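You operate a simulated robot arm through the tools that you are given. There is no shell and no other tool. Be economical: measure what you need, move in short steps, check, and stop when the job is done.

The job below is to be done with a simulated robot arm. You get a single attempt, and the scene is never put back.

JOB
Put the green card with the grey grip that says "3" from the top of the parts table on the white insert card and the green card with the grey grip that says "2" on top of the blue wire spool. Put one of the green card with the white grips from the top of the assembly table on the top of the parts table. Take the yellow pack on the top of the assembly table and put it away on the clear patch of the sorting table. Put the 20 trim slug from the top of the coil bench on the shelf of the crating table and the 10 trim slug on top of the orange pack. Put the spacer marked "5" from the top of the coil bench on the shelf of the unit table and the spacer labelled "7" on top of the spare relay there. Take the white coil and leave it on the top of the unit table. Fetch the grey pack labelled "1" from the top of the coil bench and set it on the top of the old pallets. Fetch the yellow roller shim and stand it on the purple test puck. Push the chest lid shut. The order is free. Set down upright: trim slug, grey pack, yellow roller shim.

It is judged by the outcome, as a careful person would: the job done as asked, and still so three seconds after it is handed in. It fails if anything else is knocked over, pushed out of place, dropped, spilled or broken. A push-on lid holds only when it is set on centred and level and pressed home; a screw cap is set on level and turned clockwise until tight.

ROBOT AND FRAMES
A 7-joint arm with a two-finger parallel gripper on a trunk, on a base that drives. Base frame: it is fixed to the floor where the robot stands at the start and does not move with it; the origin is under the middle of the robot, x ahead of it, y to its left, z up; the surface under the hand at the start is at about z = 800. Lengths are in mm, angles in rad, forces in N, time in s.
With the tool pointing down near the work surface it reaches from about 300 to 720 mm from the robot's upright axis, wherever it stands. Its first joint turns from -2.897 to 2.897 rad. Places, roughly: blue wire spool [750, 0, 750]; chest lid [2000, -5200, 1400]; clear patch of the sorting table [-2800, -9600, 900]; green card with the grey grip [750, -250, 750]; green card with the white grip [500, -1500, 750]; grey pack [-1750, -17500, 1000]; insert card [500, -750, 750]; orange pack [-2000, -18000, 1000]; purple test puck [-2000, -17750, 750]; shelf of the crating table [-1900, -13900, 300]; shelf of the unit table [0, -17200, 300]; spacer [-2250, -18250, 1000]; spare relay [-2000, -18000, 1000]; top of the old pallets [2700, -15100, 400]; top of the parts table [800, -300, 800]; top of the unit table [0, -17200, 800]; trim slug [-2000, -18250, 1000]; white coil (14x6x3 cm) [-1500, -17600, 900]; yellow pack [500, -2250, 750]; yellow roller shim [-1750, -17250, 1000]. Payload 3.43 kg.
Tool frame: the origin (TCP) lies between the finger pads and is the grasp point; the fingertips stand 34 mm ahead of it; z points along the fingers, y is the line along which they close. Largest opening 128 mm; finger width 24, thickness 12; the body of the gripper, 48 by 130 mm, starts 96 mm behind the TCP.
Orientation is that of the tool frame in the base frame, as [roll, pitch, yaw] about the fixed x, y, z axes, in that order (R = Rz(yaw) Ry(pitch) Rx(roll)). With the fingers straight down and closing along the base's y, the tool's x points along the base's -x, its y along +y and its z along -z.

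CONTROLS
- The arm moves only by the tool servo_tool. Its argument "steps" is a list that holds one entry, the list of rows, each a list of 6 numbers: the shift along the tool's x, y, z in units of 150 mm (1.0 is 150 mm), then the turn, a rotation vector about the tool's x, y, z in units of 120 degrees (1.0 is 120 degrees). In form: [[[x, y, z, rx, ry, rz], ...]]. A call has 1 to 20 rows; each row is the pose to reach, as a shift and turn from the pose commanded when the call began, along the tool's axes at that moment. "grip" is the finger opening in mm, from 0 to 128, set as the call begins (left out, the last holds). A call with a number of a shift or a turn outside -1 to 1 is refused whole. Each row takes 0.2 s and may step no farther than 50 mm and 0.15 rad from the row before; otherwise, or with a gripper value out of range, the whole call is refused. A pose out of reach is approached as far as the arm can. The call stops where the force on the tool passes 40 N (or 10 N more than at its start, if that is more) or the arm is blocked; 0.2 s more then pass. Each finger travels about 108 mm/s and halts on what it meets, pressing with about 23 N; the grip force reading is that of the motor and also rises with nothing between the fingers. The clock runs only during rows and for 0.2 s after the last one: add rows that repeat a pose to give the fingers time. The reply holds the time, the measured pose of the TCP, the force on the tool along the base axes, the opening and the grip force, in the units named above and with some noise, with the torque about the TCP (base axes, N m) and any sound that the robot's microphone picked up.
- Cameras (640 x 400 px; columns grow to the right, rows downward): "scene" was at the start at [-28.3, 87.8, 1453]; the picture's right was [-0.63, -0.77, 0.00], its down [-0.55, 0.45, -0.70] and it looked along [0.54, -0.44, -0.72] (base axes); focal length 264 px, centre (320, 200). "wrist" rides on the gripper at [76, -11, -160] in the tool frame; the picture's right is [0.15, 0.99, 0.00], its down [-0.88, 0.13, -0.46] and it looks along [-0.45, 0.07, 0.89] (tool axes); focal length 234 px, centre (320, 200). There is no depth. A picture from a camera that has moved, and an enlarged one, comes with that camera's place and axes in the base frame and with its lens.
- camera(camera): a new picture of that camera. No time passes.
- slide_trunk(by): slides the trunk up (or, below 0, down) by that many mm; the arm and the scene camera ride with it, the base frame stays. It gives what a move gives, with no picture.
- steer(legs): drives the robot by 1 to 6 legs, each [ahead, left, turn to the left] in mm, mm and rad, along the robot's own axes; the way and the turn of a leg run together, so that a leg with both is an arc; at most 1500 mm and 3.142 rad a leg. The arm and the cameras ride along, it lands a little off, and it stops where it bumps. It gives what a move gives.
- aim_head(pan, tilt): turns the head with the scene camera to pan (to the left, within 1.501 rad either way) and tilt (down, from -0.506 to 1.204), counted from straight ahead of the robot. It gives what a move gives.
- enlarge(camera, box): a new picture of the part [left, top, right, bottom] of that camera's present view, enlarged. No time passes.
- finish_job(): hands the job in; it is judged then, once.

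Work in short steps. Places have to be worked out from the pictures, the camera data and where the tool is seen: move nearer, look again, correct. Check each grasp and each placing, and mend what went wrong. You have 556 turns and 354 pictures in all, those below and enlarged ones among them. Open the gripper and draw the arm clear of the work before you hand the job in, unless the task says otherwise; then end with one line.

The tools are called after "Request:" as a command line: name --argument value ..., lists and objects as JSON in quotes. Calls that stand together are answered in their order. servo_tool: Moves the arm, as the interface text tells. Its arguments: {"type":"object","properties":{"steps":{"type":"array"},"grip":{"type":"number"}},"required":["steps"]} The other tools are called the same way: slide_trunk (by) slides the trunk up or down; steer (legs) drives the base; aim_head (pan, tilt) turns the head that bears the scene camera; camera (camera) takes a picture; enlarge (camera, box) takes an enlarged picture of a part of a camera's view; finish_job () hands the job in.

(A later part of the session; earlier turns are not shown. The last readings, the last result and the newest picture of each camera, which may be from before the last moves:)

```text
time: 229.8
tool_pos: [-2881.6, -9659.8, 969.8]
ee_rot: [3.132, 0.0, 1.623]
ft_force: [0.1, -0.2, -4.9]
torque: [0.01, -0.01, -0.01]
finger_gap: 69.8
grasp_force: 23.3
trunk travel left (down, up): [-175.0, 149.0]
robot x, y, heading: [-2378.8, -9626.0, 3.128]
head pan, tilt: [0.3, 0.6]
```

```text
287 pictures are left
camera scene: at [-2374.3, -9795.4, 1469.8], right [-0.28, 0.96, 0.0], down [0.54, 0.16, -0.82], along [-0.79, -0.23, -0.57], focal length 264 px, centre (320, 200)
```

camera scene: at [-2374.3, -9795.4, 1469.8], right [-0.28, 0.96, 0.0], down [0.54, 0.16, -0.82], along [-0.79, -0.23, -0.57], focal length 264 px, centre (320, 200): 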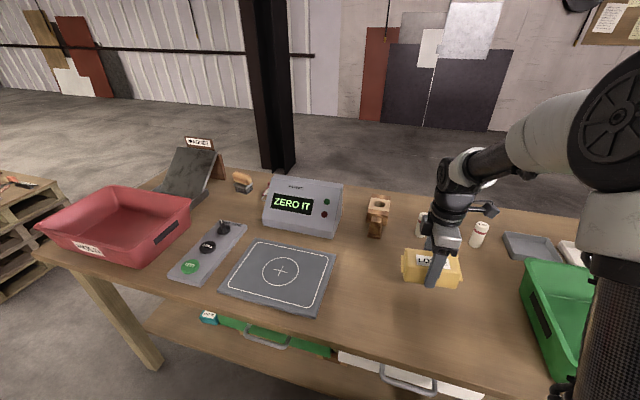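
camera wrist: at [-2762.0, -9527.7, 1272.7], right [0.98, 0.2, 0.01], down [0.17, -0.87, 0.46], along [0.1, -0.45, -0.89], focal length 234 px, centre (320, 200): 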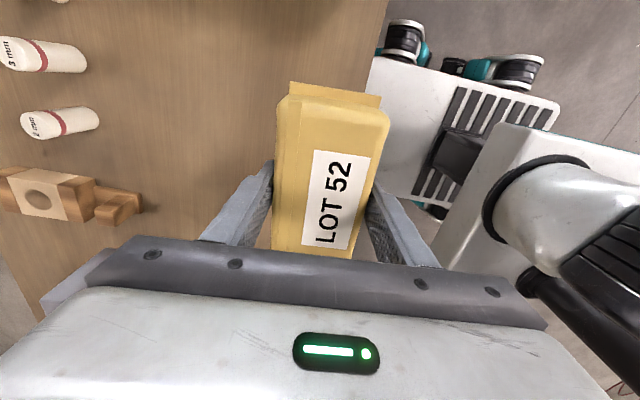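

Good spot. Lower slowly.

Request:
servo_tool --steps '[[[0, 0, 0.04, 0, 0, 0], [0, 0, 0.08, 0, 0, 0], [0, 0, 0.12, 0, 0, 0], [0, 0, 0.16, 0, 0, 0], [0, 0, 0.2, 0, 0, 0], [0, 0, 0.2, 0, 0, 0]]]'

Request:
enlarge --camera "scene" --box '[380, 220, 500, 310]'

```text
time: 231.2
tool_pos: [-2879.0, -9660.2, 940.2]
ee_rot: [3.133, 0.0, 1.625]
ft_force: [0.0, -0.7, -3.5]
torque: [0.0, -0.01, 0.06]
finger_gap: 70.2
grasp_force: 22.9
trunk travel left (down, up): [-175.0, 149.0]
robot x, y, heading: [-2375.6, -9630.3, 3.128]
head pan, tilt: [0.3, 0.6]
```

```text
4.44 times, centred on (440, 265) of scene
camera zoom: at [-2374.2, -9795.4, 1469.8], right [-0.28, 0.96, 0.0], down [0.54, 0.16, -0.82], along [-0.79, -0.23, -0.57], focal length 1173 px, centre (-213, -89)
```

zoom: 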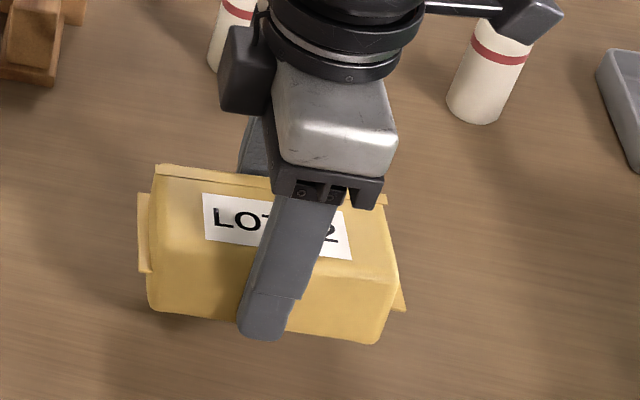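

Request:
servo_tool --steps '[[[0, 0, 0.02, 0, 0, 0], [0, 0, 0.04, 0, 0, 0], [0, 0, 0.06, 0, 0, 0], [0, 0, 0.08, 0, 0, 0], [0, 0, 0.1, 0, 0, 0], [0, 0, 0.1, 0, 0, 0]]]'

```text
time: 232.6
tool_pos: [-2879.2, -9661.1, 925.3]
ee_rot: [3.134, 0.001, 1.624]
ft_force: [0.5, -0.5, -4.6]
torque: [-0.01, 0.01, 0.01]
finger_gap: 69.7
grasp_force: 22.9
trunk travel left (down, up): [-175.0, 149.0]
robot x, y, heading: [-2375.3, -9625.6, 3.129]
head pan, tilt: [0.3, 0.6]
```

Request:
servo_tool --steps '[[[0, 0, 0.02, 0, 0, 0], [0, 0, 0.04, 0, 0, 0], [0, 0, 0.06, 0, 0, 0], [0, 0, 0.08, 0, 0, 0], [0, 0, 0.1, 0, 0, 0], [0, 0, 0.12, 0, 0, 0]]]'

Request:
enlarge --camera "scene" --box '[380, 220, 500, 310]'

```text
time: 234.0
tool_pos: [-2878.1, -9661.4, 906.6]
ee_rot: [3.132, -0.001, 1.625]
ft_force: [0.4, 0.5, -3.9]
torque: [-0.01, -0.01, 0.0]
finger_gap: 69.9
grasp_force: 23.0
trunk travel left (down, up): [-175.0, 149.0]
robot x, y, heading: [-2376.7, -9627.9, 3.129]
head pan, tilt: [0.3, 0.6]
```

```text
4.44 times, centred on (440, 265) of scene
camera zoom: at [-2374.1, -9795.4, 1469.8], right [-0.28, 0.96, 0.0], down [0.54, 0.16, -0.82], along [-0.79, -0.23, -0.57], focal length 1173 px, centre (-213, -89)
```

zoom: 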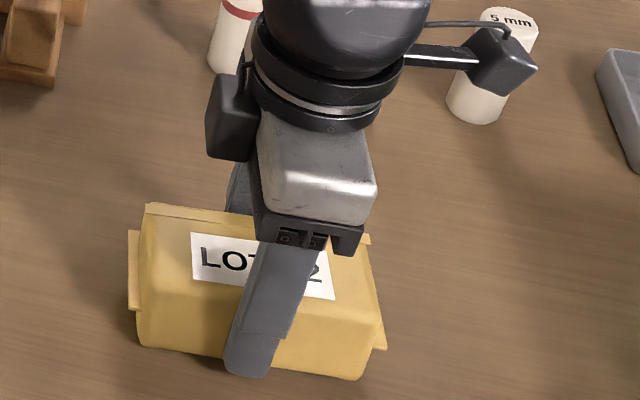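

Request:
servo_tool --steps '[[[0, 0, 0.02, 0, 0, 0], [0, 0, 0.04, 0, 0, 0], [0, 0, 0.06, 0, 0, 0], [0, 0, 0.08, 0, 0, 0], [0, 0, 0.1, 0, 0, 0], [0, 0, 0.12, 0, 0, 0], [0, 0, 0.14, 0, 0, 0]]]'

```text
time: 235.3
tool_pos: [-2878.7, -9661.2, 893.5]
ee_rot: [-3.141, -0.001, 1.625]
ft_force: [8.7, 1.2, 18.9]
torque: [-0.6, 0.07, 0.21]
finger_gap: 69.9
grasp_force: 23.1
trunk travel left (down, up): [-175.0, 149.0]
robot x, y, heading: [-2375.7, -9625.0, 3.135]
head pan, tilt: [0.3, 0.6]
stopped in row 6: the force on the tool passed its limit at 45 N (the readings are from after the stop); the commanded pose is now the measured one
```

Contact. Release and lift.

Request:
servo_tool --steps '[[[0, 0, -0.01, 0, 0, 0], [0, 0, -0.01, 0, 0, 0], [0, 0, -0.01, 0, 0, 0], [0, 0, -0.01, 0, 0, 0]]]' --grip 120

Request:
servo_tool --steps '[[[0, 0, -0.2, 0, 0, 0], [0, 0, -0.5, 0, 0, 0], [0, 0, -0.8, 0, 0, 0], [0, 0, -1, 0, 0, 0]]]'

Request:
camera --camera "scene"

```text
time: 236.3
tool_pos: [-2881.2, -9661.4, 894.3]
ee_rot: [3.139, 0.001, 1.625]
ft_force: [0.5, -0.4, 8.7]
torque: [0.03, 0.57, -0.01]
finger_gap: 119.5
grasp_force: 0.1
trunk travel left (down, up): [-175.0, 149.0]
robot x, y, heading: [-2377.5, -9629.5, 3.129]
head pan, tilt: [0.3, 0.6]
```

```text
time: 237.3
tool_pos: [-2878.4, -9662.8, 1045.7]
ee_rot: [3.137, 0.0, 1.624]
ft_force: [-0.8, 0.4, 0.4]
torque: [-0.02, -0.01, -0.01]
finger_gap: 119.9
grasp_force: 0.1
trunk travel left (down, up): [-175.0, 149.0]
robot x, y, heading: [-2375.6, -9630.8, 3.128]
head pan, tilt: [0.3, 0.6]
```

```text
284 pictures are left
camera scene: at [-2373.9, -9795.4, 1469.7], right [-0.28, 0.96, 0.0], down [0.54, 0.16, -0.83], along [-0.79, -0.23, -0.56], focal length 264 px, centre (320, 200)
```

scene: 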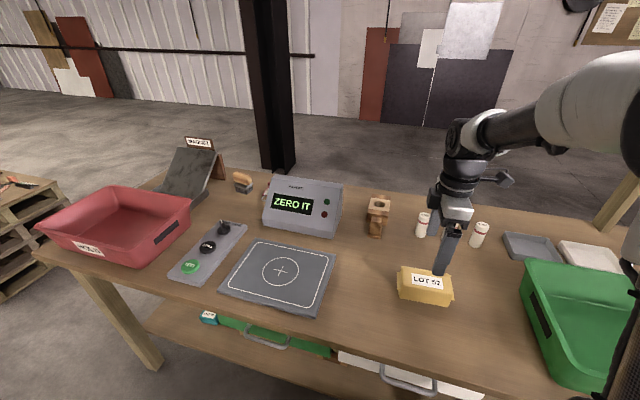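

Yellow pack placed. Retract, back out, face −y and look.

Request:
servo_tool --steps '[[[0, 0.3, -0.1, 0, 0, 0], [0, 0.6, -0.2, 0, 0, 0], [0, 0.85, -0.35, 0, 0, 0], [0, 0.93, -0.5, 0, 0, 0]]]' --grip 60

Request:
enlarge --camera "scene" --box '[340, 180, 600, 320]'

Request:
steer --legs '[[-1000, 0, 0], [0, 0, 1.57]]'

Request:
aim_head --pan 0.3 --tilt 0.25

Request:
camera --camera "scene"

```text
time: 238.3
tool_pos: [-2740.9, -9654.5, 1119.3]
ee_rot: [3.14, 0.001, 1.625]
ft_force: [0.7, -0.7, 0.6]
torque: [0.03, 0.02, 0.0]
finger_gap: 60.1
grasp_force: 0.0
trunk travel left (down, up): [-175.0, 149.0]
robot x, y, heading: [-2376.7, -9630.1, 3.129]
head pan, tilt: [0.3, 0.6]
```

```text
2.46 times, centred on (470, 250) of scene
camera zoom: at [-2373.8, -9795.5, 1469.8], right [-0.28, 0.96, 0.0], down [0.54, 0.16, -0.83], along [-0.79, -0.23, -0.56], focal length 649 px, centre (-49, 77)
```

zoom: 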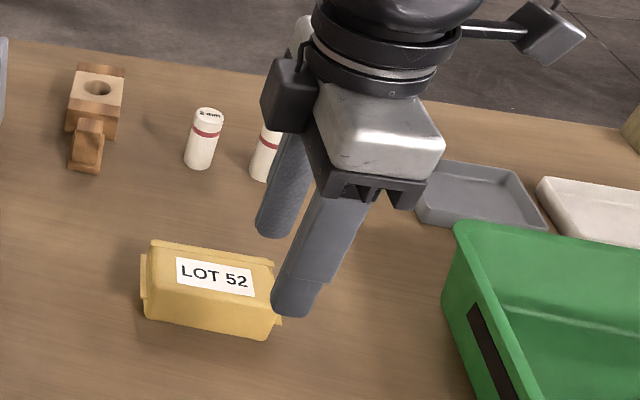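

```text
time: 247.4
tool_pos: [-1351.5, -10000.1, 1119.0]
ee_rot: [3.141, 0.001, -3.056]
ft_force: [0.3, 0.1, 1.6]
torque: [0.03, 0.02, -0.01]
finger_gap: 59.9
grasp_force: 0.0
trunk travel left (down, up): [-175.0, 149.0]
robot x, y, heading: [-1385.6, -9634.0, -1.548]
head pan, tilt: [0.3, 0.6]
```

```text
time: 248.3
tool_pos: [-1351.0, -9999.9, 1118.1]
ee_rot: [3.141, -0.002, -3.056]
ft_force: [-0.2, 0.0, -0.4]
torque: [-0.01, 0.02, 0.01]
finger_gap: 60.1
grasp_force: 0.1
trunk travel left (down, up): [-175.0, 149.0]
robot x, y, heading: [-1388.7, -9634.3, -1.55]
head pan, tilt: [0.3, 0.25]
```

```text
282 pictures are left
camera scene: at [-1220.8, -9633.1, 1501.9], right [-0.95, -0.31, 0.0], down [-0.08, 0.24, -0.97], along [0.3, -0.92, -0.25], focal length 264 px, centre (320, 200)
```

scene: 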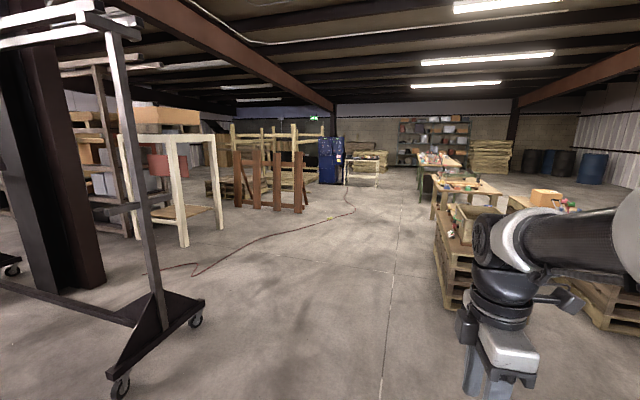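

Lane x≈-750 is clear between racks and pallets. Drive down it.

Request:
steer --legs '[[400, 560, 0], [1400, 0, 0], [1400, 0, 0], [1400, 0, 0]]'

Request:
camera --camera "scene"

```text
time: 274.1
tool_pos: [-648.8, -14629.9, 1118.6]
ee_rot: [-3.141, -0.001, -3.057]
ft_force: [0.2, -1.0, -0.3]
torque: [0.02, -0.01, 0.0]
finger_gap: 59.8
grasp_force: 0.2
trunk travel left (down, up): [-175.0, 149.0]
robot x, y, heading: [-685.1, -14266.5, -1.551]
head pan, tilt: [0.3, 0.25]
```

```text
281 pictures are left
camera scene: at [-518.4, -14263.2, 1502.0], right [-0.95, -0.31, 0.0], down [-0.08, 0.23, -0.97], along [0.3, -0.92, -0.25], focal length 264 px, centre (320, 200)
```

scene: 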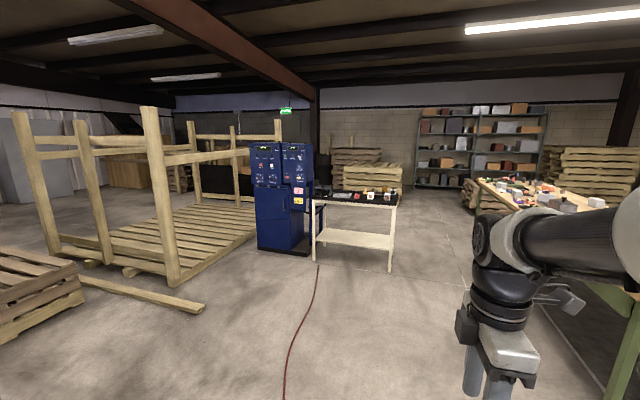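

I see the unit table (white) ahead and the coil bench at right. Advance 1500 and look right at the bench.

Request:
steer --legs '[[1500, -60, 0]]'

Request:
camera --camera "scene"

Request:
aim_head --pan -0.15 --tilt 0.4

Request:
camera --camera "scene"

```text
refused: leg 1 is longer than a leg can be; nothing moved
```

```text
280 pictures are left
camera scene: at [-518.4, -14263.2, 1502.0], right [-0.95, -0.31, 0.0], down [-0.08, 0.23, -0.97], along [0.3, -0.92, -0.25], focal length 264 px, centre (320, 200)
```

scene: 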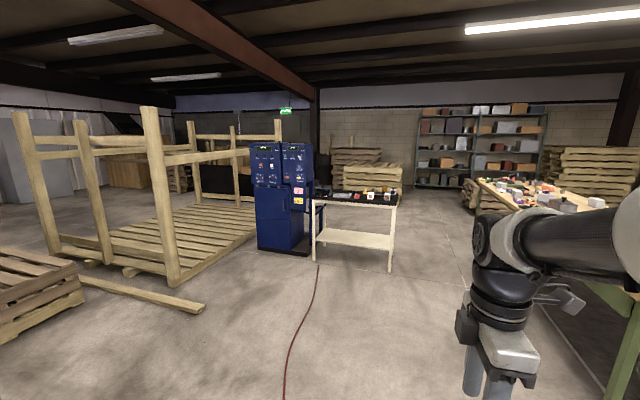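

```text
time: 275.0
tool_pos: [-648.1, -14631.4, 1119.4]
ee_rot: [3.141, -0.002, -3.056]
ft_force: [-0.2, 0.9, 0.8]
torque: [0.02, 0.01, 0.01]
finger_gap: 60.0
grasp_force: 0.0
trunk travel left (down, up): [-175.0, 149.0]
robot x, y, heading: [-686.6, -14266.5, -1.551]
head pan, tilt: [-0.15, 0.4]
```

```text
279 pictures are left
camera scene: at [-559.8, -14266.3, 1488.0], right [-0.99, 0.13, 0.0], down [0.05, 0.39, -0.92], along [-0.12, -0.91, -0.39], focal length 264 px, centre (320, 200)
```

scene: 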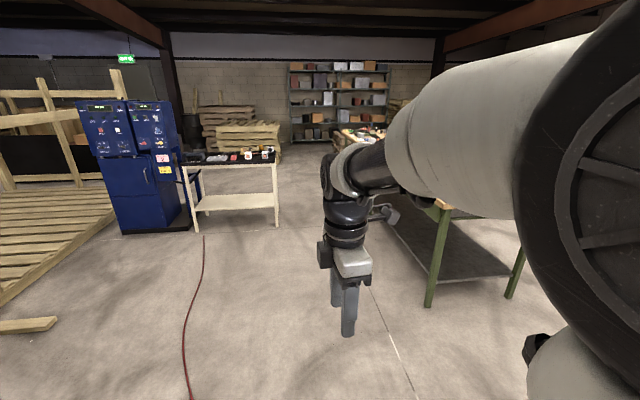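

Advance further along x≈-750 with a shorter leg and look at the bench.

Request:
steer --legs '[[1400, -60, 0]]'

Request:
camera --camera "scene"

```text
time: 281.9
tool_pos: [-689.8, -16005.6, 1119.4]
ee_rot: [3.14, 0.001, -3.063]
ft_force: [0.7, -0.5, -0.4]
torque: [0.01, 0.0, -0.06]
finger_gap: 59.8
grasp_force: 0.1
trunk travel left (down, up): [-175.0, 149.0]
robot x, y, heading: [-724.5, -15642.6, -1.556]
head pan, tilt: [-0.15, 0.4]
```

```text
278 pictures are left
camera scene: at [-599.1, -15643.2, 1488.0], right [-0.99, 0.14, 0.0], down [0.05, 0.39, -0.92], along [-0.13, -0.91, -0.39], focal length 264 px, centre (320, 200)
```

scene: 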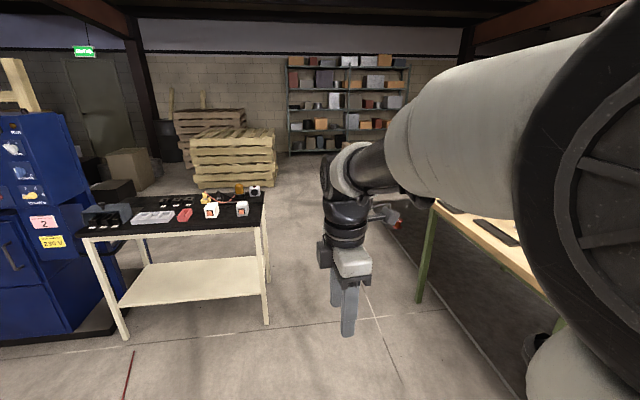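

Continue to y≈-17000 in the lane and turn right to face −x.

Request:
steer --legs '[[900, -150, 0]]'

Request:
aim_head --pan -0.9 --tilt 0.3

Request:
camera --camera "scene"

```text
time: 286.7
tool_pos: [-826.7, -16909.4, 1118.8]
ee_rot: [3.14, 0.0, -3.062]
ft_force: [0.2, -1.0, -0.7]
torque: [0.04, 0.02, 0.01]
finger_gap: 59.7
grasp_force: 0.1
trunk travel left (down, up): [-175.0, 149.0]
robot x, y, heading: [-860.0, -16545.1, -1.559]
head pan, tilt: [-0.15, 0.4]
```

```text
time: 287.8
tool_pos: [-826.0, -16910.0, 1118.7]
ee_rot: [3.138, 0.0, -3.06]
ft_force: [-0.8, 0.1, -0.5]
torque: [0.01, 0.04, -0.01]
finger_gap: 60.2
grasp_force: 0.1
trunk travel left (down, up): [-175.0, 149.0]
robot x, y, heading: [-860.8, -16546.1, -1.554]
head pan, tilt: [-0.901, 0.3]
```

```text
277 pictures are left
camera scene: at [-796.0, -16512.9, 1497.3], right [-0.63, 0.77, 0.0], down [0.23, 0.19, -0.96], along [-0.74, -0.6, -0.3], focal length 264 px, centre (320, 200)
```

scene: 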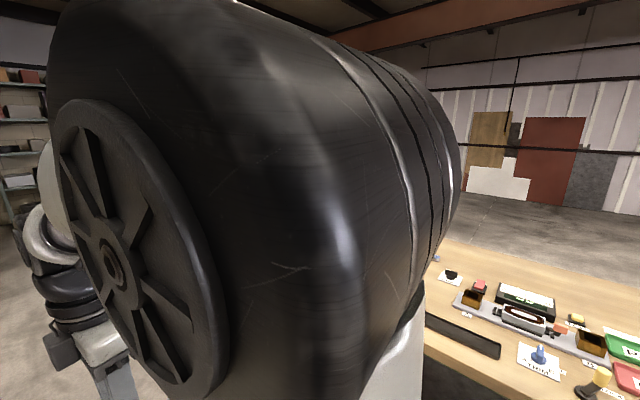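

Turn to face the bench.

Request:
steer --legs '[[0, 0, -1.58]]'

Request:
aim_head --pan 0.5 --tilt 0.4

Request:
camera --camera "scene"

Request:
camera --camera "wrist"

```text
time: 292.2
tool_pos: [-1225.6, -16573.9, 1118.1]
ee_rot: [3.141, 0.001, 1.635]
ft_force: [-0.1, 0.0, -0.2]
torque: [-0.02, -0.02, 0.01]
finger_gap: 60.1
grasp_force: 0.1
trunk travel left (down, up): [-175.0, 149.0]
robot x, y, heading: [-859.8, -16545.5, 3.137]
head pan, tilt: [-0.901, 0.3]
```

```text
time: 293.7
tool_pos: [-1227.2, -16573.3, 1118.2]
ee_rot: [3.14, 0.0, 1.637]
ft_force: [0.5, 0.0, 0.1]
torque: [0.01, 0.03, -0.01]
finger_gap: 60.1
grasp_force: 0.1
trunk travel left (down, up): [-175.0, 149.0]
robot x, y, heading: [-863.9, -16546.8, 3.143]
head pan, tilt: [0.499, 0.4]
```

```text
276 pictures are left
camera scene: at [-854.1, -16730.1, 1488.0], right [-0.48, 0.88, 0.0], down [0.34, 0.19, -0.92], along [-0.81, -0.44, -0.39], focal length 264 px, centre (320, 200)
```

scene: 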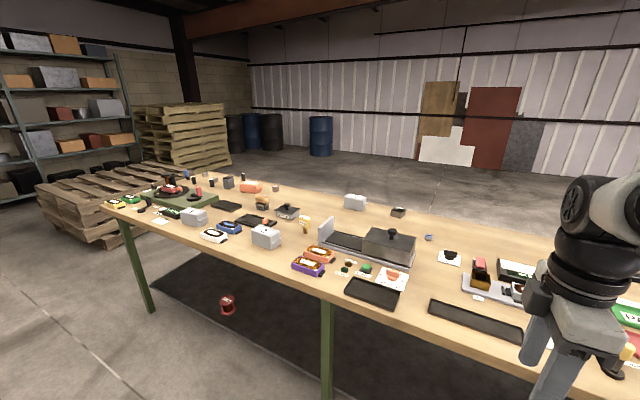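

```text
275 pictures are left
camera wrist: at [-1244.7, -16499.3, 1278.1], right [0.98, 0.21, 0.0], down [0.19, -0.87, 0.46], along [0.1, -0.45, -0.89], focal length 234 px, centre (320, 200)
```

wrist: 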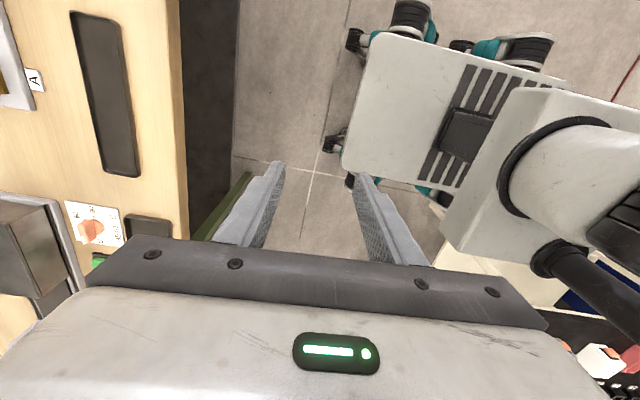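

One long coil bench. Zoom in on its items.

Request:
enlarge --camera "scene" --box '[90, 160, 290, 280]'

Request:
enlarge --camera "scene" --box '[270, 180, 470, 310]'

```text
3.20 times, centred on (190, 220) of scene
camera zoom: at [-854.1, -16730.1, 1488.0], right [-0.48, 0.88, 0.0], down [0.34, 0.19, -0.92], along [-0.81, -0.44, -0.39], focal length 844 px, centre (736, 136)
```

zoom: 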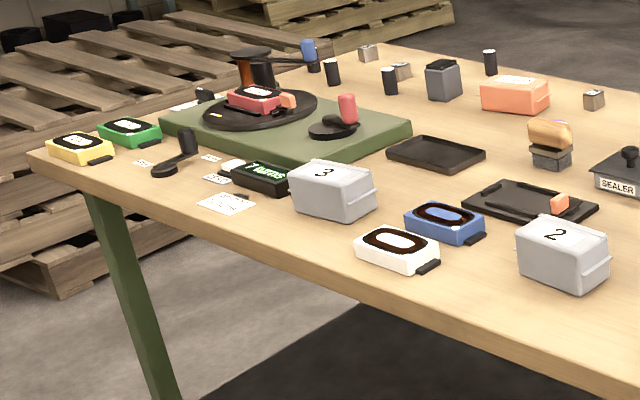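

```text
3.08 times, centred on (370, 245) of scene
camera zoom: at [-854.1, -16730.1, 1488.0], right [-0.48, 0.88, 0.0], down [0.34, 0.19, -0.92], along [-0.81, -0.44, -0.39], focal length 812 px, centre (166, 62)
```

zoom: 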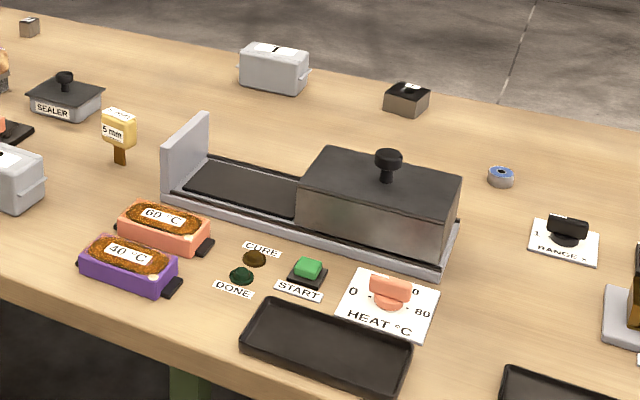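

Drive up near the bench front at y≈-17450 for a closer look.

Request:
steer --legs '[[0, 900, 0], [300, 0, 0]]'

Request:
camera --camera "scene"

Request:
camera --camera "wrist"

```text
time: 304.5
tool_pos: [-1535.4, -17483.4, 1118.3]
ee_rot: [3.139, 0.0, 1.635]
ft_force: [0.8, -0.3, -0.1]
torque: [-0.01, -0.02, -0.01]
finger_gap: 60.3
grasp_force: 0.1
trunk travel left (down, up): [-175.0, 149.0]
robot x, y, heading: [-1173.0, -17456.6, 3.138]
head pan, tilt: [0.499, 0.4]
```

```text
272 pictures are left
camera scene: at [-1162.4, -17640.4, 1488.0], right [-0.47, 0.88, 0.0], down [0.34, 0.18, -0.92], along [-0.81, -0.44, -0.39], focal length 264 px, centre (320, 200)
```

scene: 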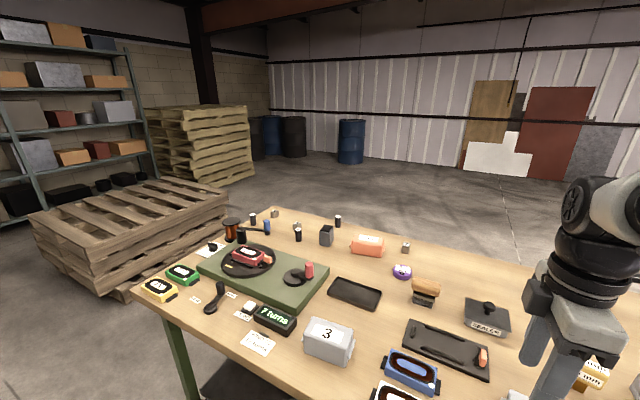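

```text
271 pictures are left
camera wrist: at [-1552.5, -17408.7, 1278.2], right [0.98, 0.21, 0.0], down [0.18, -0.87, 0.46], along [0.1, -0.45, -0.89], focal length 234 px, centre (320, 200)
```

wrist: 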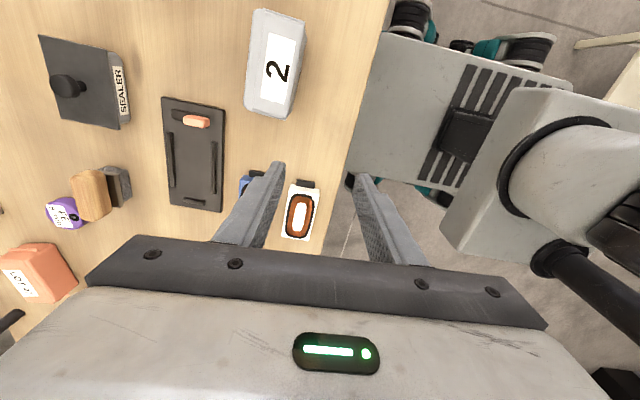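

White coil centre ≈(-1539,-17644), long along y; purple puck and other parts seen. Move over the white coil.

Request:
servo_tool --steps '[[[-0.3, 0, 0.05, 0, 0, 0], [-0.6, -0.02, 0.15, 0, 0, 0], [-0.85, -0.05, 0.3, 0, 0, 0], [-1, -0.07, 0.5, 0, 0, 0], [-1, -0.07, 0.75, 0, 0, 0], [-1, -0.07, 0.75, 0, 0, 0]]]' --grip 84

Request:
camera --camera "wrist"

Request:
aim_head --pan 0.5 --tilt 0.7

Request:
camera --camera "scene"

```text
time: 305.9
tool_pos: [-1535.2, -17633.9, 1006.4]
ee_rot: [3.14, 0.003, 1.634]
ft_force: [0.3, 0.1, 0.5]
torque: [0.0, 0.0, 0.0]
finger_gap: 84.2
grasp_force: 0.1
trunk travel left (down, up): [-175.0, 149.0]
robot x, y, heading: [-1172.0, -17454.0, 3.14]
head pan, tilt: [0.499, 0.4]
```

```text
270 pictures are left
camera wrist: at [-1553.2, -17559.7, 1165.9], right [0.98, 0.21, 0.0], down [0.18, -0.87, 0.46], along [0.1, -0.45, -0.89], focal length 234 px, centre (320, 200)
```

wrist: 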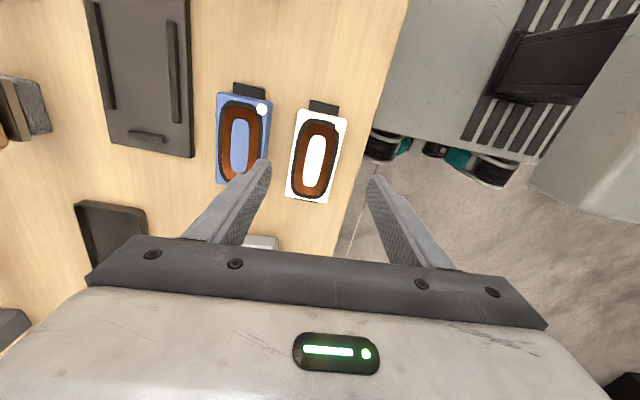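

```text
time: 306.7
tool_pos: [-1536.6, -17633.6, 1007.2]
ee_rot: [3.139, 0.001, 1.633]
ft_force: [-0.6, 0.8, -0.6]
torque: [-0.02, 0.01, 0.02]
finger_gap: 84.0
grasp_force: 0.0
trunk travel left (down, up): [-175.0, 149.0]
robot x, y, heading: [-1170.5, -17453.5, 3.138]
head pan, tilt: [0.499, 0.7]
```

```text
269 pictures are left
camera scene: at [-1155.6, -17636.7, 1461.2], right [-0.47, 0.88, 0.0], down [0.57, 0.31, -0.77], along [-0.67, -0.36, -0.64], focal length 264 px, centre (320, 200)
```

scene: 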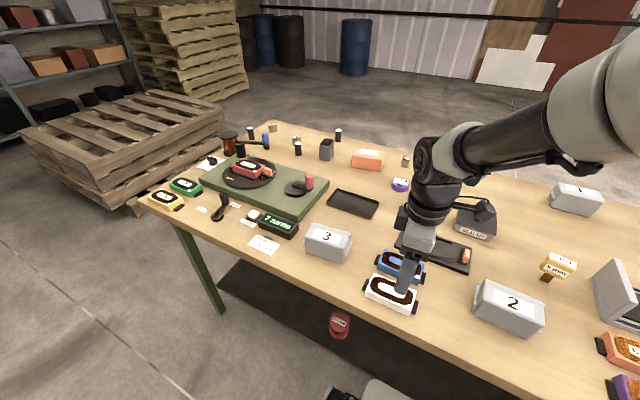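

Triangulated: coil (-1540,-17651), top ≈875. Descend to TCP ≈884.

Request:
servo_tool --steps '[[[-0.105, -0.033, 0.25, 0, 0, 0], [-0.105, -0.033, 0.5, 0, 0, 0], [-0.105, -0.033, 0.7, 0, 0, 0], [-0.105, -0.033, 0.81, 0, 0, 0], [-0.105, -0.033, 0.81, 0, 0, 0]]]'

Request:
camera --camera "wrist"

Request:
enlarge --camera "scene" --box '[340, 230, 480, 320]'

```text
time: 307.7
tool_pos: [-1542.1, -17648.9, 895.1]
ee_rot: [-3.138, -0.001, 1.634]
ft_force: [2.6, 2.0, 14.1]
torque: [0.18, -0.78, 0.11]
finger_gap: 85.3
grasp_force: 1.3
trunk travel left (down, up): [-175.0, 149.0]
robot x, y, heading: [-1172.5, -17456.5, 3.137]
head pan, tilt: [0.499, 0.7]
stopped in row 4: the force on the tool passed its limit at 60 N (the readings are from after the stop); the commanded pose is now the measured one
```

```text
268 pictures are left
camera wrist: at [-1558.9, -17574.3, 1053.7], right [0.98, 0.21, 0.0], down [0.19, -0.87, 0.46], along [0.09, -0.45, -0.89], focal length 234 px, centre (320, 200)
```

wrist: 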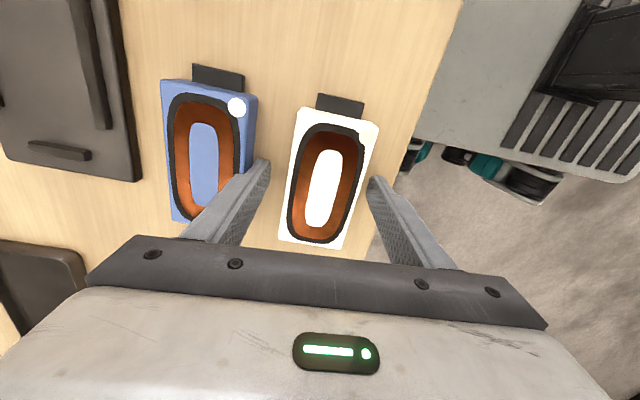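

```text
4.44 times, centred on (410, 275) of scene
camera zoom: at [-1155.1, -17636.2, 1461.5], right [-0.47, 0.88, 0.0], down [0.57, 0.31, -0.77], along [-0.67, -0.36, -0.64], focal length 1173 px, centre (-80, -133)
```

zoom: 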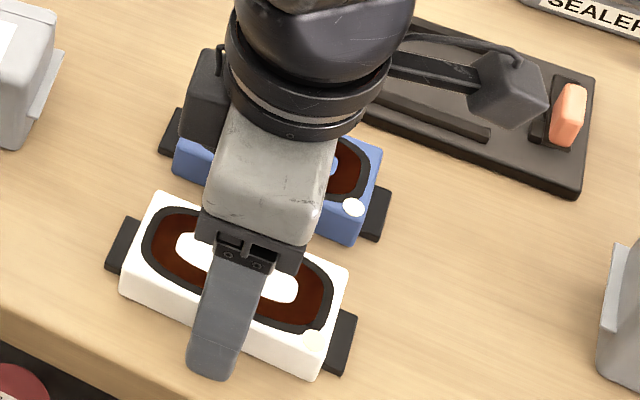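

Fingertips touched the bench (surface ≈860). Raise 4 mm and close.

Request:
servo_tool --steps '[[[0, 0, -0.03, 0, 0, 0], [0, 0, -0.03, 0, 0, 0]]]'

Request:
servo_tool --steps '[[[0, 0, 0, 0, 0, 0], [0, 0, 0, 0, 0, 0], [0, 0, 0, 0, 0, 0], [0, 0, 0, 0, 0, 0]]]' --grip 30

Request:
servo_tool --steps '[[[0, 0, -0.1, 0, 0, 0], [0, 0, -0.3, 0, 0, 0], [0, 0, -0.6, 0, 0, 0], [0, 0, -0.85, 0, 0, 0], [0, 0, -1, 0, 0, 0]]]'

Request:
camera --camera "scene"

```text
time: 308.3
tool_pos: [-1541.2, -17649.5, 895.8]
ee_rot: [-3.139, 0.0, 1.633]
ft_force: [0.7, 0.1, 0.8]
torque: [-0.03, -0.02, 0.01]
finger_gap: 83.9
grasp_force: 0.0
trunk travel left (down, up): [-175.0, 149.0]
robot x, y, heading: [-1168.6, -17460.0, 3.138]
head pan, tilt: [0.499, 0.7]
```

```text
time: 309.3
tool_pos: [-1541.3, -17649.6, 897.5]
ee_rot: [-3.138, 0.0, 1.633]
ft_force: [1.1, -0.5, -1.3]
torque: [-0.05, -0.13, 0.01]
finger_gap: 57.9
grasp_force: 22.8
trunk travel left (down, up): [-175.0, 149.0]
robot x, y, heading: [-1167.9, -17456.3, 3.138]
head pan, tilt: [0.499, 0.7]
```

```text
time: 310.5
tool_pos: [-1543.2, -17648.1, 1049.3]
ee_rot: [-3.14, 0.0, 1.632]
ft_force: [0.5, -0.7, -3.0]
torque: [0.0, -0.01, 0.01]
finger_gap: 57.8
grasp_force: 22.7
trunk travel left (down, up): [-175.0, 149.0]
robot x, y, heading: [-1170.4, -17458.7, 3.139]
head pan, tilt: [0.499, 0.7]
```

```text
266 pictures are left
camera scene: at [-1155.8, -17636.8, 1461.1], right [-0.47, 0.88, 0.0], down [0.57, 0.31, -0.76], along [-0.67, -0.36, -0.64], focal length 264 px, centre (320, 200)
```

scene: 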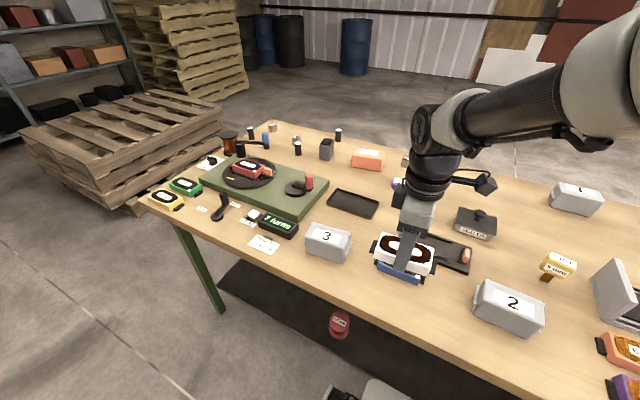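

Held (58 mm). Retract, and go to the unit table's north side facing −y.

Request:
servo_tool --steps '[[[0, 0.1, -0.2, 0, 0, 0], [0.2, 0.1, -0.4, 0, 0, 0], [0.45, 0.1, -0.5, 0, 0, 0], [0.7, 0.05, -0.5, 0, 0, 0], [0.95, 0, -0.5, 0, 0, 0]]]'

Request:
steer --legs '[[-250, 0, 0], [0, -1000, 0], [0, 0, 1.57], [0, 820, 0]]'

Request:
camera --camera "scene"

```text
time: 311.7
tool_pos: [-1549.6, -17507.7, 1122.2]
ee_rot: [-3.141, -0.001, 1.633]
ft_force: [-0.1, 0.0, -3.4]
torque: [-0.01, 0.02, -0.01]
finger_gap: 57.6
grasp_force: 22.7
trunk travel left (down, up): [-175.0, 149.0]
robot x, y, heading: [-1170.4, -17452.2, 3.137]
head pan, tilt: [0.499, 0.7]
```

```text
time: 334.7
tool_pos: [-49.8, -16870.1, 1121.9]
ee_rot: [-3.137, 0.001, -3.1]
ft_force: [0.5, 0.1, -2.3]
torque: [0.04, 0.02, 0.01]
finger_gap: 57.7
grasp_force: 23.2
trunk travel left (down, up): [-175.0, 149.0]
robot x, y, heading: [-94.4, -16491.1, -1.601]
head pan, tilt: [0.499, 0.7]
```

```text
265 pictures are left
camera scene: at [85.9, -16480.0, 1461.1], right [-0.89, -0.46, 0.0], down [-0.29, 0.57, -0.76], along [0.35, -0.68, -0.64], focal length 264 px, centre (320, 200)
```

scene: 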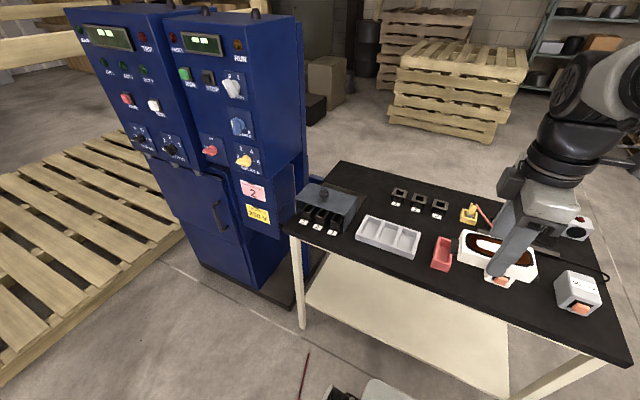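

Look at the table with the wrist camera for free room.

Request:
camera --camera "wrist"

Request:
enlarge --camera "scene" --box '[280, 150, 640, 375]'

```text
264 pictures are left
camera wrist: at [-126.5, -16884.3, 1281.2], right [-0.19, 0.98, 0.0], down [0.87, 0.17, 0.46], along [0.45, 0.08, -0.89], focal length 234 px, centre (320, 200)
```

wrist: 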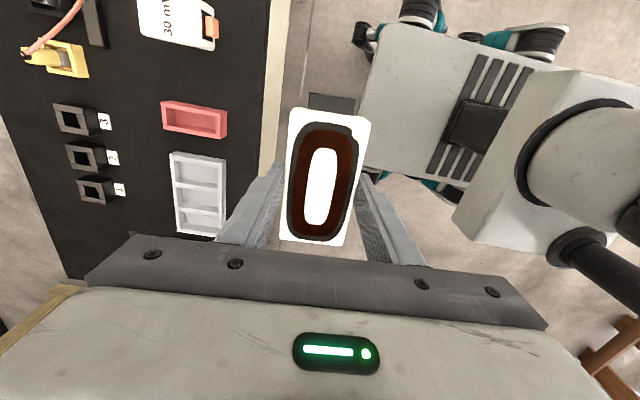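

```text
1.78 times, centred on (460, 262) of scene
camera zoom: at [85.9, -16480.0, 1461.1], right [-0.89, -0.46, 0.0], down [-0.29, 0.57, -0.76], along [0.35, -0.68, -0.64], focal length 469 px, centre (71, 89)
```

zoom: 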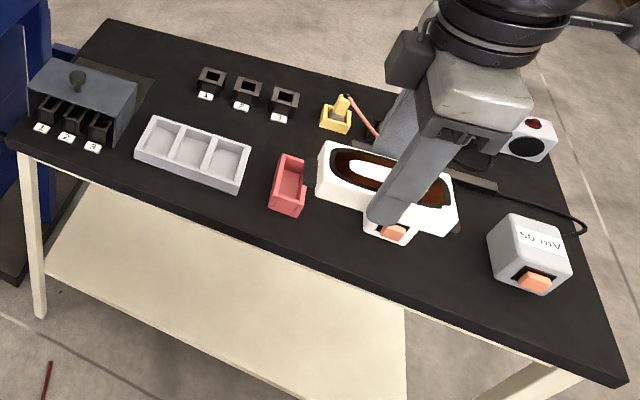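

Free strip on the unit table: y ≈ -17272…-17156; target (110,-17214). Drive closer.

Request:
steer --legs '[[195, 190, 0.03]]'

Request:
camera --camera "wrist"

Request:
camera --camera "scene"

```text
time: 337.1
tool_pos: [144.4, -17069.9, 1121.2]
ee_rot: [-3.138, 0.0, -3.068]
ft_force: [0.9, 0.2, -2.3]
torque: [-0.01, -0.03, -0.03]
finger_gap: 57.8
grasp_force: 22.8
trunk travel left (down, up): [-175.0, 149.0]
robot x, y, heading: [87.9, -16692.0, -1.567]
head pan, tilt: [0.499, 0.7]
```

```text
262 pictures are left
camera wrist: at [67.9, -17086.3, 1281.2], right [-0.22, 0.98, 0.0], down [0.87, 0.19, 0.46], along [0.45, 0.1, -0.89], focal length 234 px, centre (320, 200)
```

wrist: 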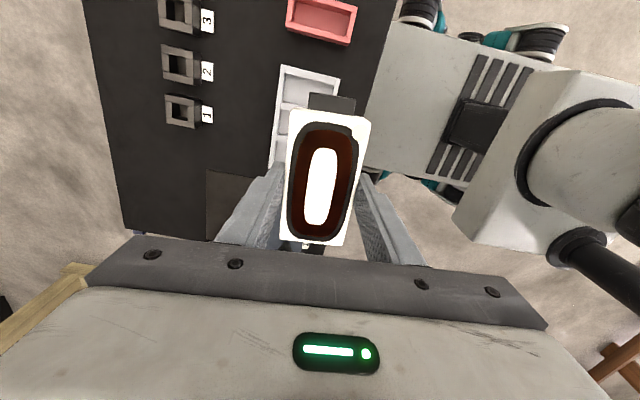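

```text
261 pictures are left
camera scene: at [267.5, -16675.5, 1461.1], right [-0.88, -0.48, 0.0], down [-0.31, 0.56, -0.76], along [0.37, -0.67, -0.64], focal length 264 px, centre (320, 200)
```

scene: 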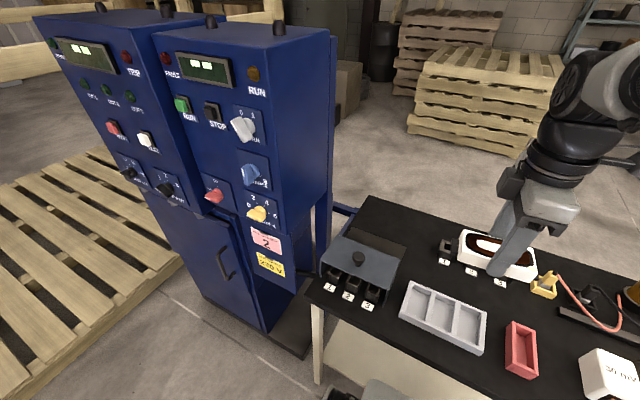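

Move over the strip at height, then lower part way.

Request:
servo_tool --steps '[[[0.07, -0.25, 0, 0, 0, 0.01], [0.14, -0.5, 0, 0, 0, 0.02], [0.2, -0.75, 0, 0, 0, 0.035], [0.263, -0.943, 0.1, 0, 0, 0.035], [0.263, -0.943, 0.4, 0, 0, 0.035], [0.263, -0.943, 0.7, 0, 0, 0.035], [0.263, -0.943, 0.95, 0, 0, 0.035], [0.263, -0.943, 0.95, 0, 0, 0.035]]]'

Request:
servo_tool --steps '[[[0, 0, 0.3, 0, 0, 0], [0, 0, 0.55, 0, 0, 0], [0, 0, 0.7, 0, 0, 0], [0, 0, 0.7, 0, 0, 0]]]'

Request:
camera --camera "scene"

Request:
camera --camera "wrist"

```text
time: 338.9
tool_pos: [113.6, -17214.6, 979.1]
ee_rot: [-3.14, 0.001, 3.14]
ft_force: [0.0, 0.4, -3.3]
torque: [-0.01, 0.0, 0.01]
finger_gap: 57.7
grasp_force: 22.9
trunk travel left (down, up): [-175.0, 149.0]
robot x, y, heading: [84.5, -16688.9, -1.568]
head pan, tilt: [0.499, 0.7]
```

```text
time: 339.9
tool_pos: [115.6, -17214.3, 873.9]
ee_rot: [-3.141, -0.002, 3.14]
ft_force: [-0.3, -0.3, -2.6]
torque: [-0.03, -0.02, 0.01]
finger_gap: 57.7
grasp_force: 22.9
trunk travel left (down, up): [-175.0, 149.0]
robot x, y, heading: [86.7, -16690.9, -1.562]
head pan, tilt: [0.499, 0.7]
```

```text
260 pictures are left
camera scene: at [267.5, -16675.7, 1461.2], right [-0.88, -0.48, 0.0], down [-0.31, 0.56, -0.76], along [0.37, -0.67, -0.64], focal length 264 px, centre (320, 200)
```

scene: 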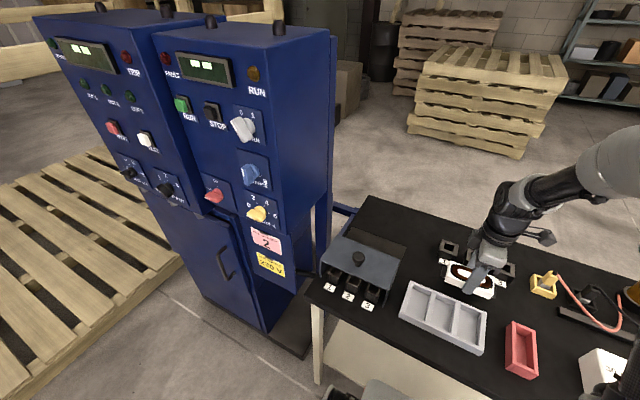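

```text
259 pictures are left
camera wrist: at [37.9, -17225.5, 1034.2], right [-0.14, 0.99, 0.0], down [0.88, 0.13, 0.46], along [0.45, 0.06, -0.89], focal length 234 px, centre (320, 200)
```

wrist: 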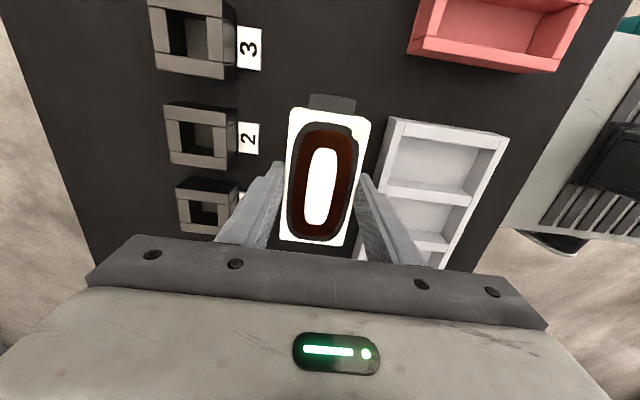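

Shift 5 mm toward the sockets and lower to contact.

Request:
servo_tool --steps '[[[0, -0.033, 0.05, 0, 0, 0], [0, -0.033, 0.12, 0, 0, 0], [0, -0.033, 0.18, 0, 0, 0], [0, -0.033, 0.22, 0, 0, 0], [0, -0.033, 0.24, 0, 0, 0], [0, -0.033, 0.255, 0, 0, 0], [0, -0.033, 0.27, 0, 0, 0]]]'

```text
time: 341.5
tool_pos: [114.5, -17219.8, 836.5]
ee_rot: [-3.137, -0.001, 3.141]
ft_force: [-2.0, 2.7, 14.8]
torque: [0.51, -0.16, -0.07]
finger_gap: 57.9
grasp_force: 22.6
trunk travel left (down, up): [-175.0, 149.0]
robot x, y, heading: [89.6, -16688.9, -1.564]
head pan, tilt: [0.499, 0.7]
```

Contact at 836 as predicted. Release and lift.

Request:
servo_tool --steps '[[[0, 0, -0.007, 0, 0, 0], [0, 0, -0.007, 0, 0, 0], [0, 0, -0.007, 0, 0, 0]]]' --grip 78

Request:
servo_tool --steps '[[[0, 0, -0.15, 0, 0, 0], [0, 0, -0.4, 0, 0, 0], [0, 0, -0.7, 0, 0, 0], [0, 0, -1, 0, 0, 0]]]'

Request:
servo_tool --steps '[[[0, 0.05, -0.3, 0, 0, 0], [0, 0.25, -0.5, 0, 0, 0], [0, 0.5, -0.7, 0, 0, 0], [0, 0.75, -0.85, 0, 0, 0], [0, 0.95, -0.95, 0, 0, 0]]]'

Request:
camera --camera "wrist"

```text
time: 342.3
tool_pos: [115.5, -17218.9, 834.7]
ee_rot: [-3.138, 0.0, 3.141]
ft_force: [-0.8, 0.1, 0.4]
torque: [0.01, -0.01, 0.01]
finger_gap: 77.9
grasp_force: 0.0
trunk travel left (down, up): [-175.0, 149.0]
robot x, y, heading: [88.8, -16690.4, -1.567]
head pan, tilt: [0.499, 0.7]
```

```text
time: 343.3
tool_pos: [114.6, -17217.9, 987.6]
ee_rot: [-3.139, 0.0, 3.141]
ft_force: [-0.6, 0.0, 0.5]
torque: [0.02, -0.01, -0.02]
finger_gap: 77.7
grasp_force: 0.0
trunk travel left (down, up): [-175.0, 149.0]
robot x, y, heading: [87.4, -16689.3, -1.565]
head pan, tilt: [0.499, 0.7]
```

```text
time: 344.5
tool_pos: [114.6, -17076.6, 1126.4]
ee_rot: [-3.14, 0.002, 3.14]
ft_force: [-0.6, -0.7, 0.5]
torque: [0.01, 0.0, -0.02]
finger_gap: 78.0
grasp_force: 0.0
trunk travel left (down, up): [-175.0, 149.0]
robot x, y, heading: [85.7, -16692.7, -1.564]
head pan, tilt: [0.499, 0.7]
```

```text
258 pictures are left
camera wrist: at [37.6, -17086.3, 1285.9], right [-0.14, 0.99, 0.0], down [0.88, 0.13, 0.46], along [0.45, 0.06, -0.89], focal length 234 px, centre (320, 200)
```

wrist: 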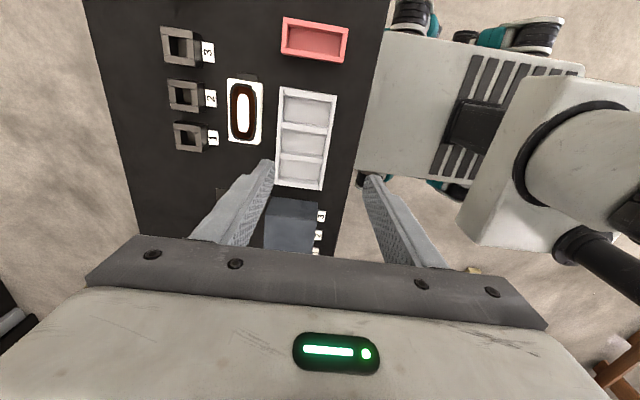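

White coil is on the unit table. Next the yellow roller shim (≈(-1802,-17330)) from the bench front.

Request:
steer --legs '[[-200, 0, 0], [0, -930, 0], [0, 0, -1.57], [0, 830, 0], [300, 0, 0]]'

Request:
camera --camera "scene"

Request:
camera --camera "wrist"

```text
time: 368.5
tool_pos: [-1514.3, -17352.4, 1126.0]
ee_rot: [-3.138, -0.001, 1.577]
ft_force: [-1.1, 0.4, 0.6]
torque: [-0.03, 0.01, 0.01]
finger_gap: 77.8
grasp_force: 0.1
trunk travel left (down, up): [-175.0, 149.0]
robot x, y, heading: [-1131.6, -17318.7, -3.134]
head pan, tilt: [0.499, 0.7]
```

```text
257 pictures are left
camera scene: at [-1112.2, -17504.3, 1461.1], right [-0.49, 0.87, 0.0], down [0.56, 0.31, -0.76], along [-0.67, -0.37, -0.64], focal length 264 px, centre (320, 200)
```

scene: 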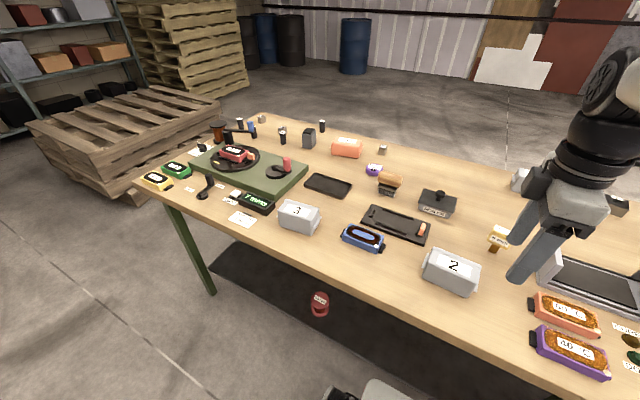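

```text
256 pictures are left
camera wrist: at [-1526.7, -17277.3, 1286.0], right [0.99, 0.15, 0.0], down [0.14, -0.88, 0.46], along [0.07, -0.45, -0.89], focal length 234 px, centre (320, 200)
```

wrist: 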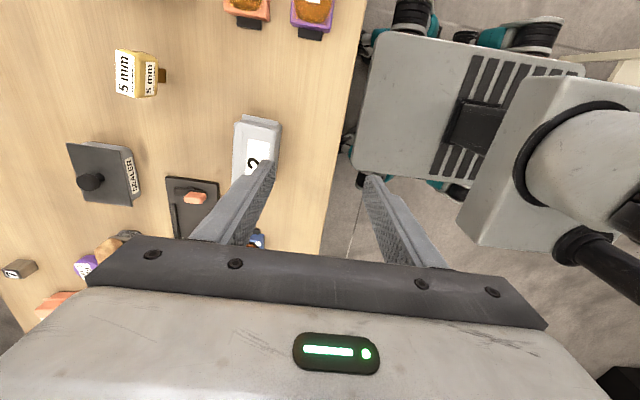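

Request:
enlarge --camera "scene" --box '[440, 190, 580, 290]'

Request:
enlarge --camera "wrist" --box '[80, 20, 220, 130]'

Request:
enlarge --camera "scene" --box '[200, 100, 400, 210]'

```text
4.00 times, centred on (510, 240) of scene
camera zoom: at [-1112.2, -17504.3, 1461.1], right [-0.49, 0.87, 0.0], down [0.56, 0.31, -0.76], along [-0.67, -0.37, -0.64], focal length 1055 px, centre (-440, 40)
```

zoom: 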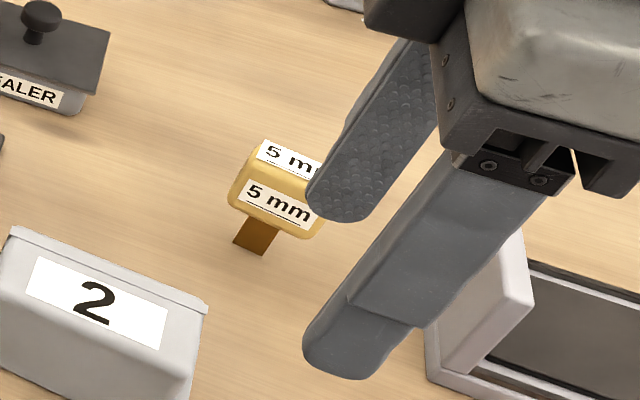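

```text
3.64 times, centred on (150, 75) of wrist
camera zoom: at [-1526.7, -17277.3, 1286.0], right [0.99, 0.15, 0.0], down [0.14, -0.88, 0.46], along [0.07, -0.45, -0.89], focal length 852 px, centre (938, 654)
```

zoom: 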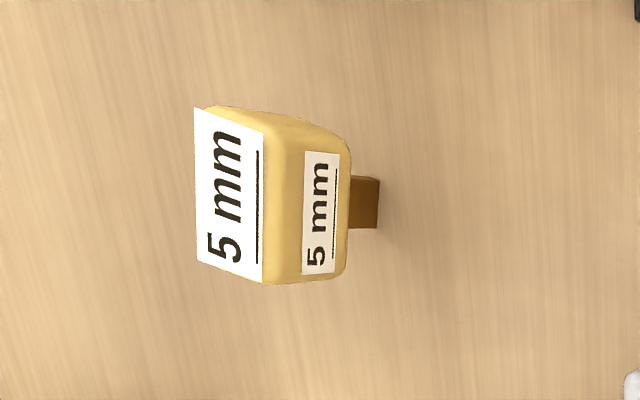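

```text
3.20 times, centred on (300, 155) of scene
camera zoom: at [-1112.2, -17504.3, 1461.1], right [-0.49, 0.87, 0.0], down [0.56, 0.31, -0.76], along [-0.67, -0.37, -0.64], focal length 844 px, centre (384, 344)
```

zoom: 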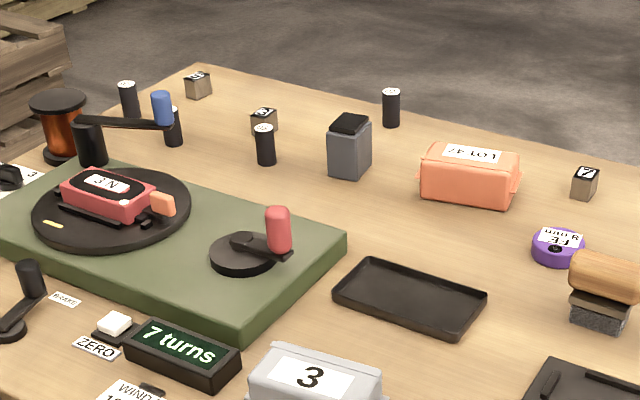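

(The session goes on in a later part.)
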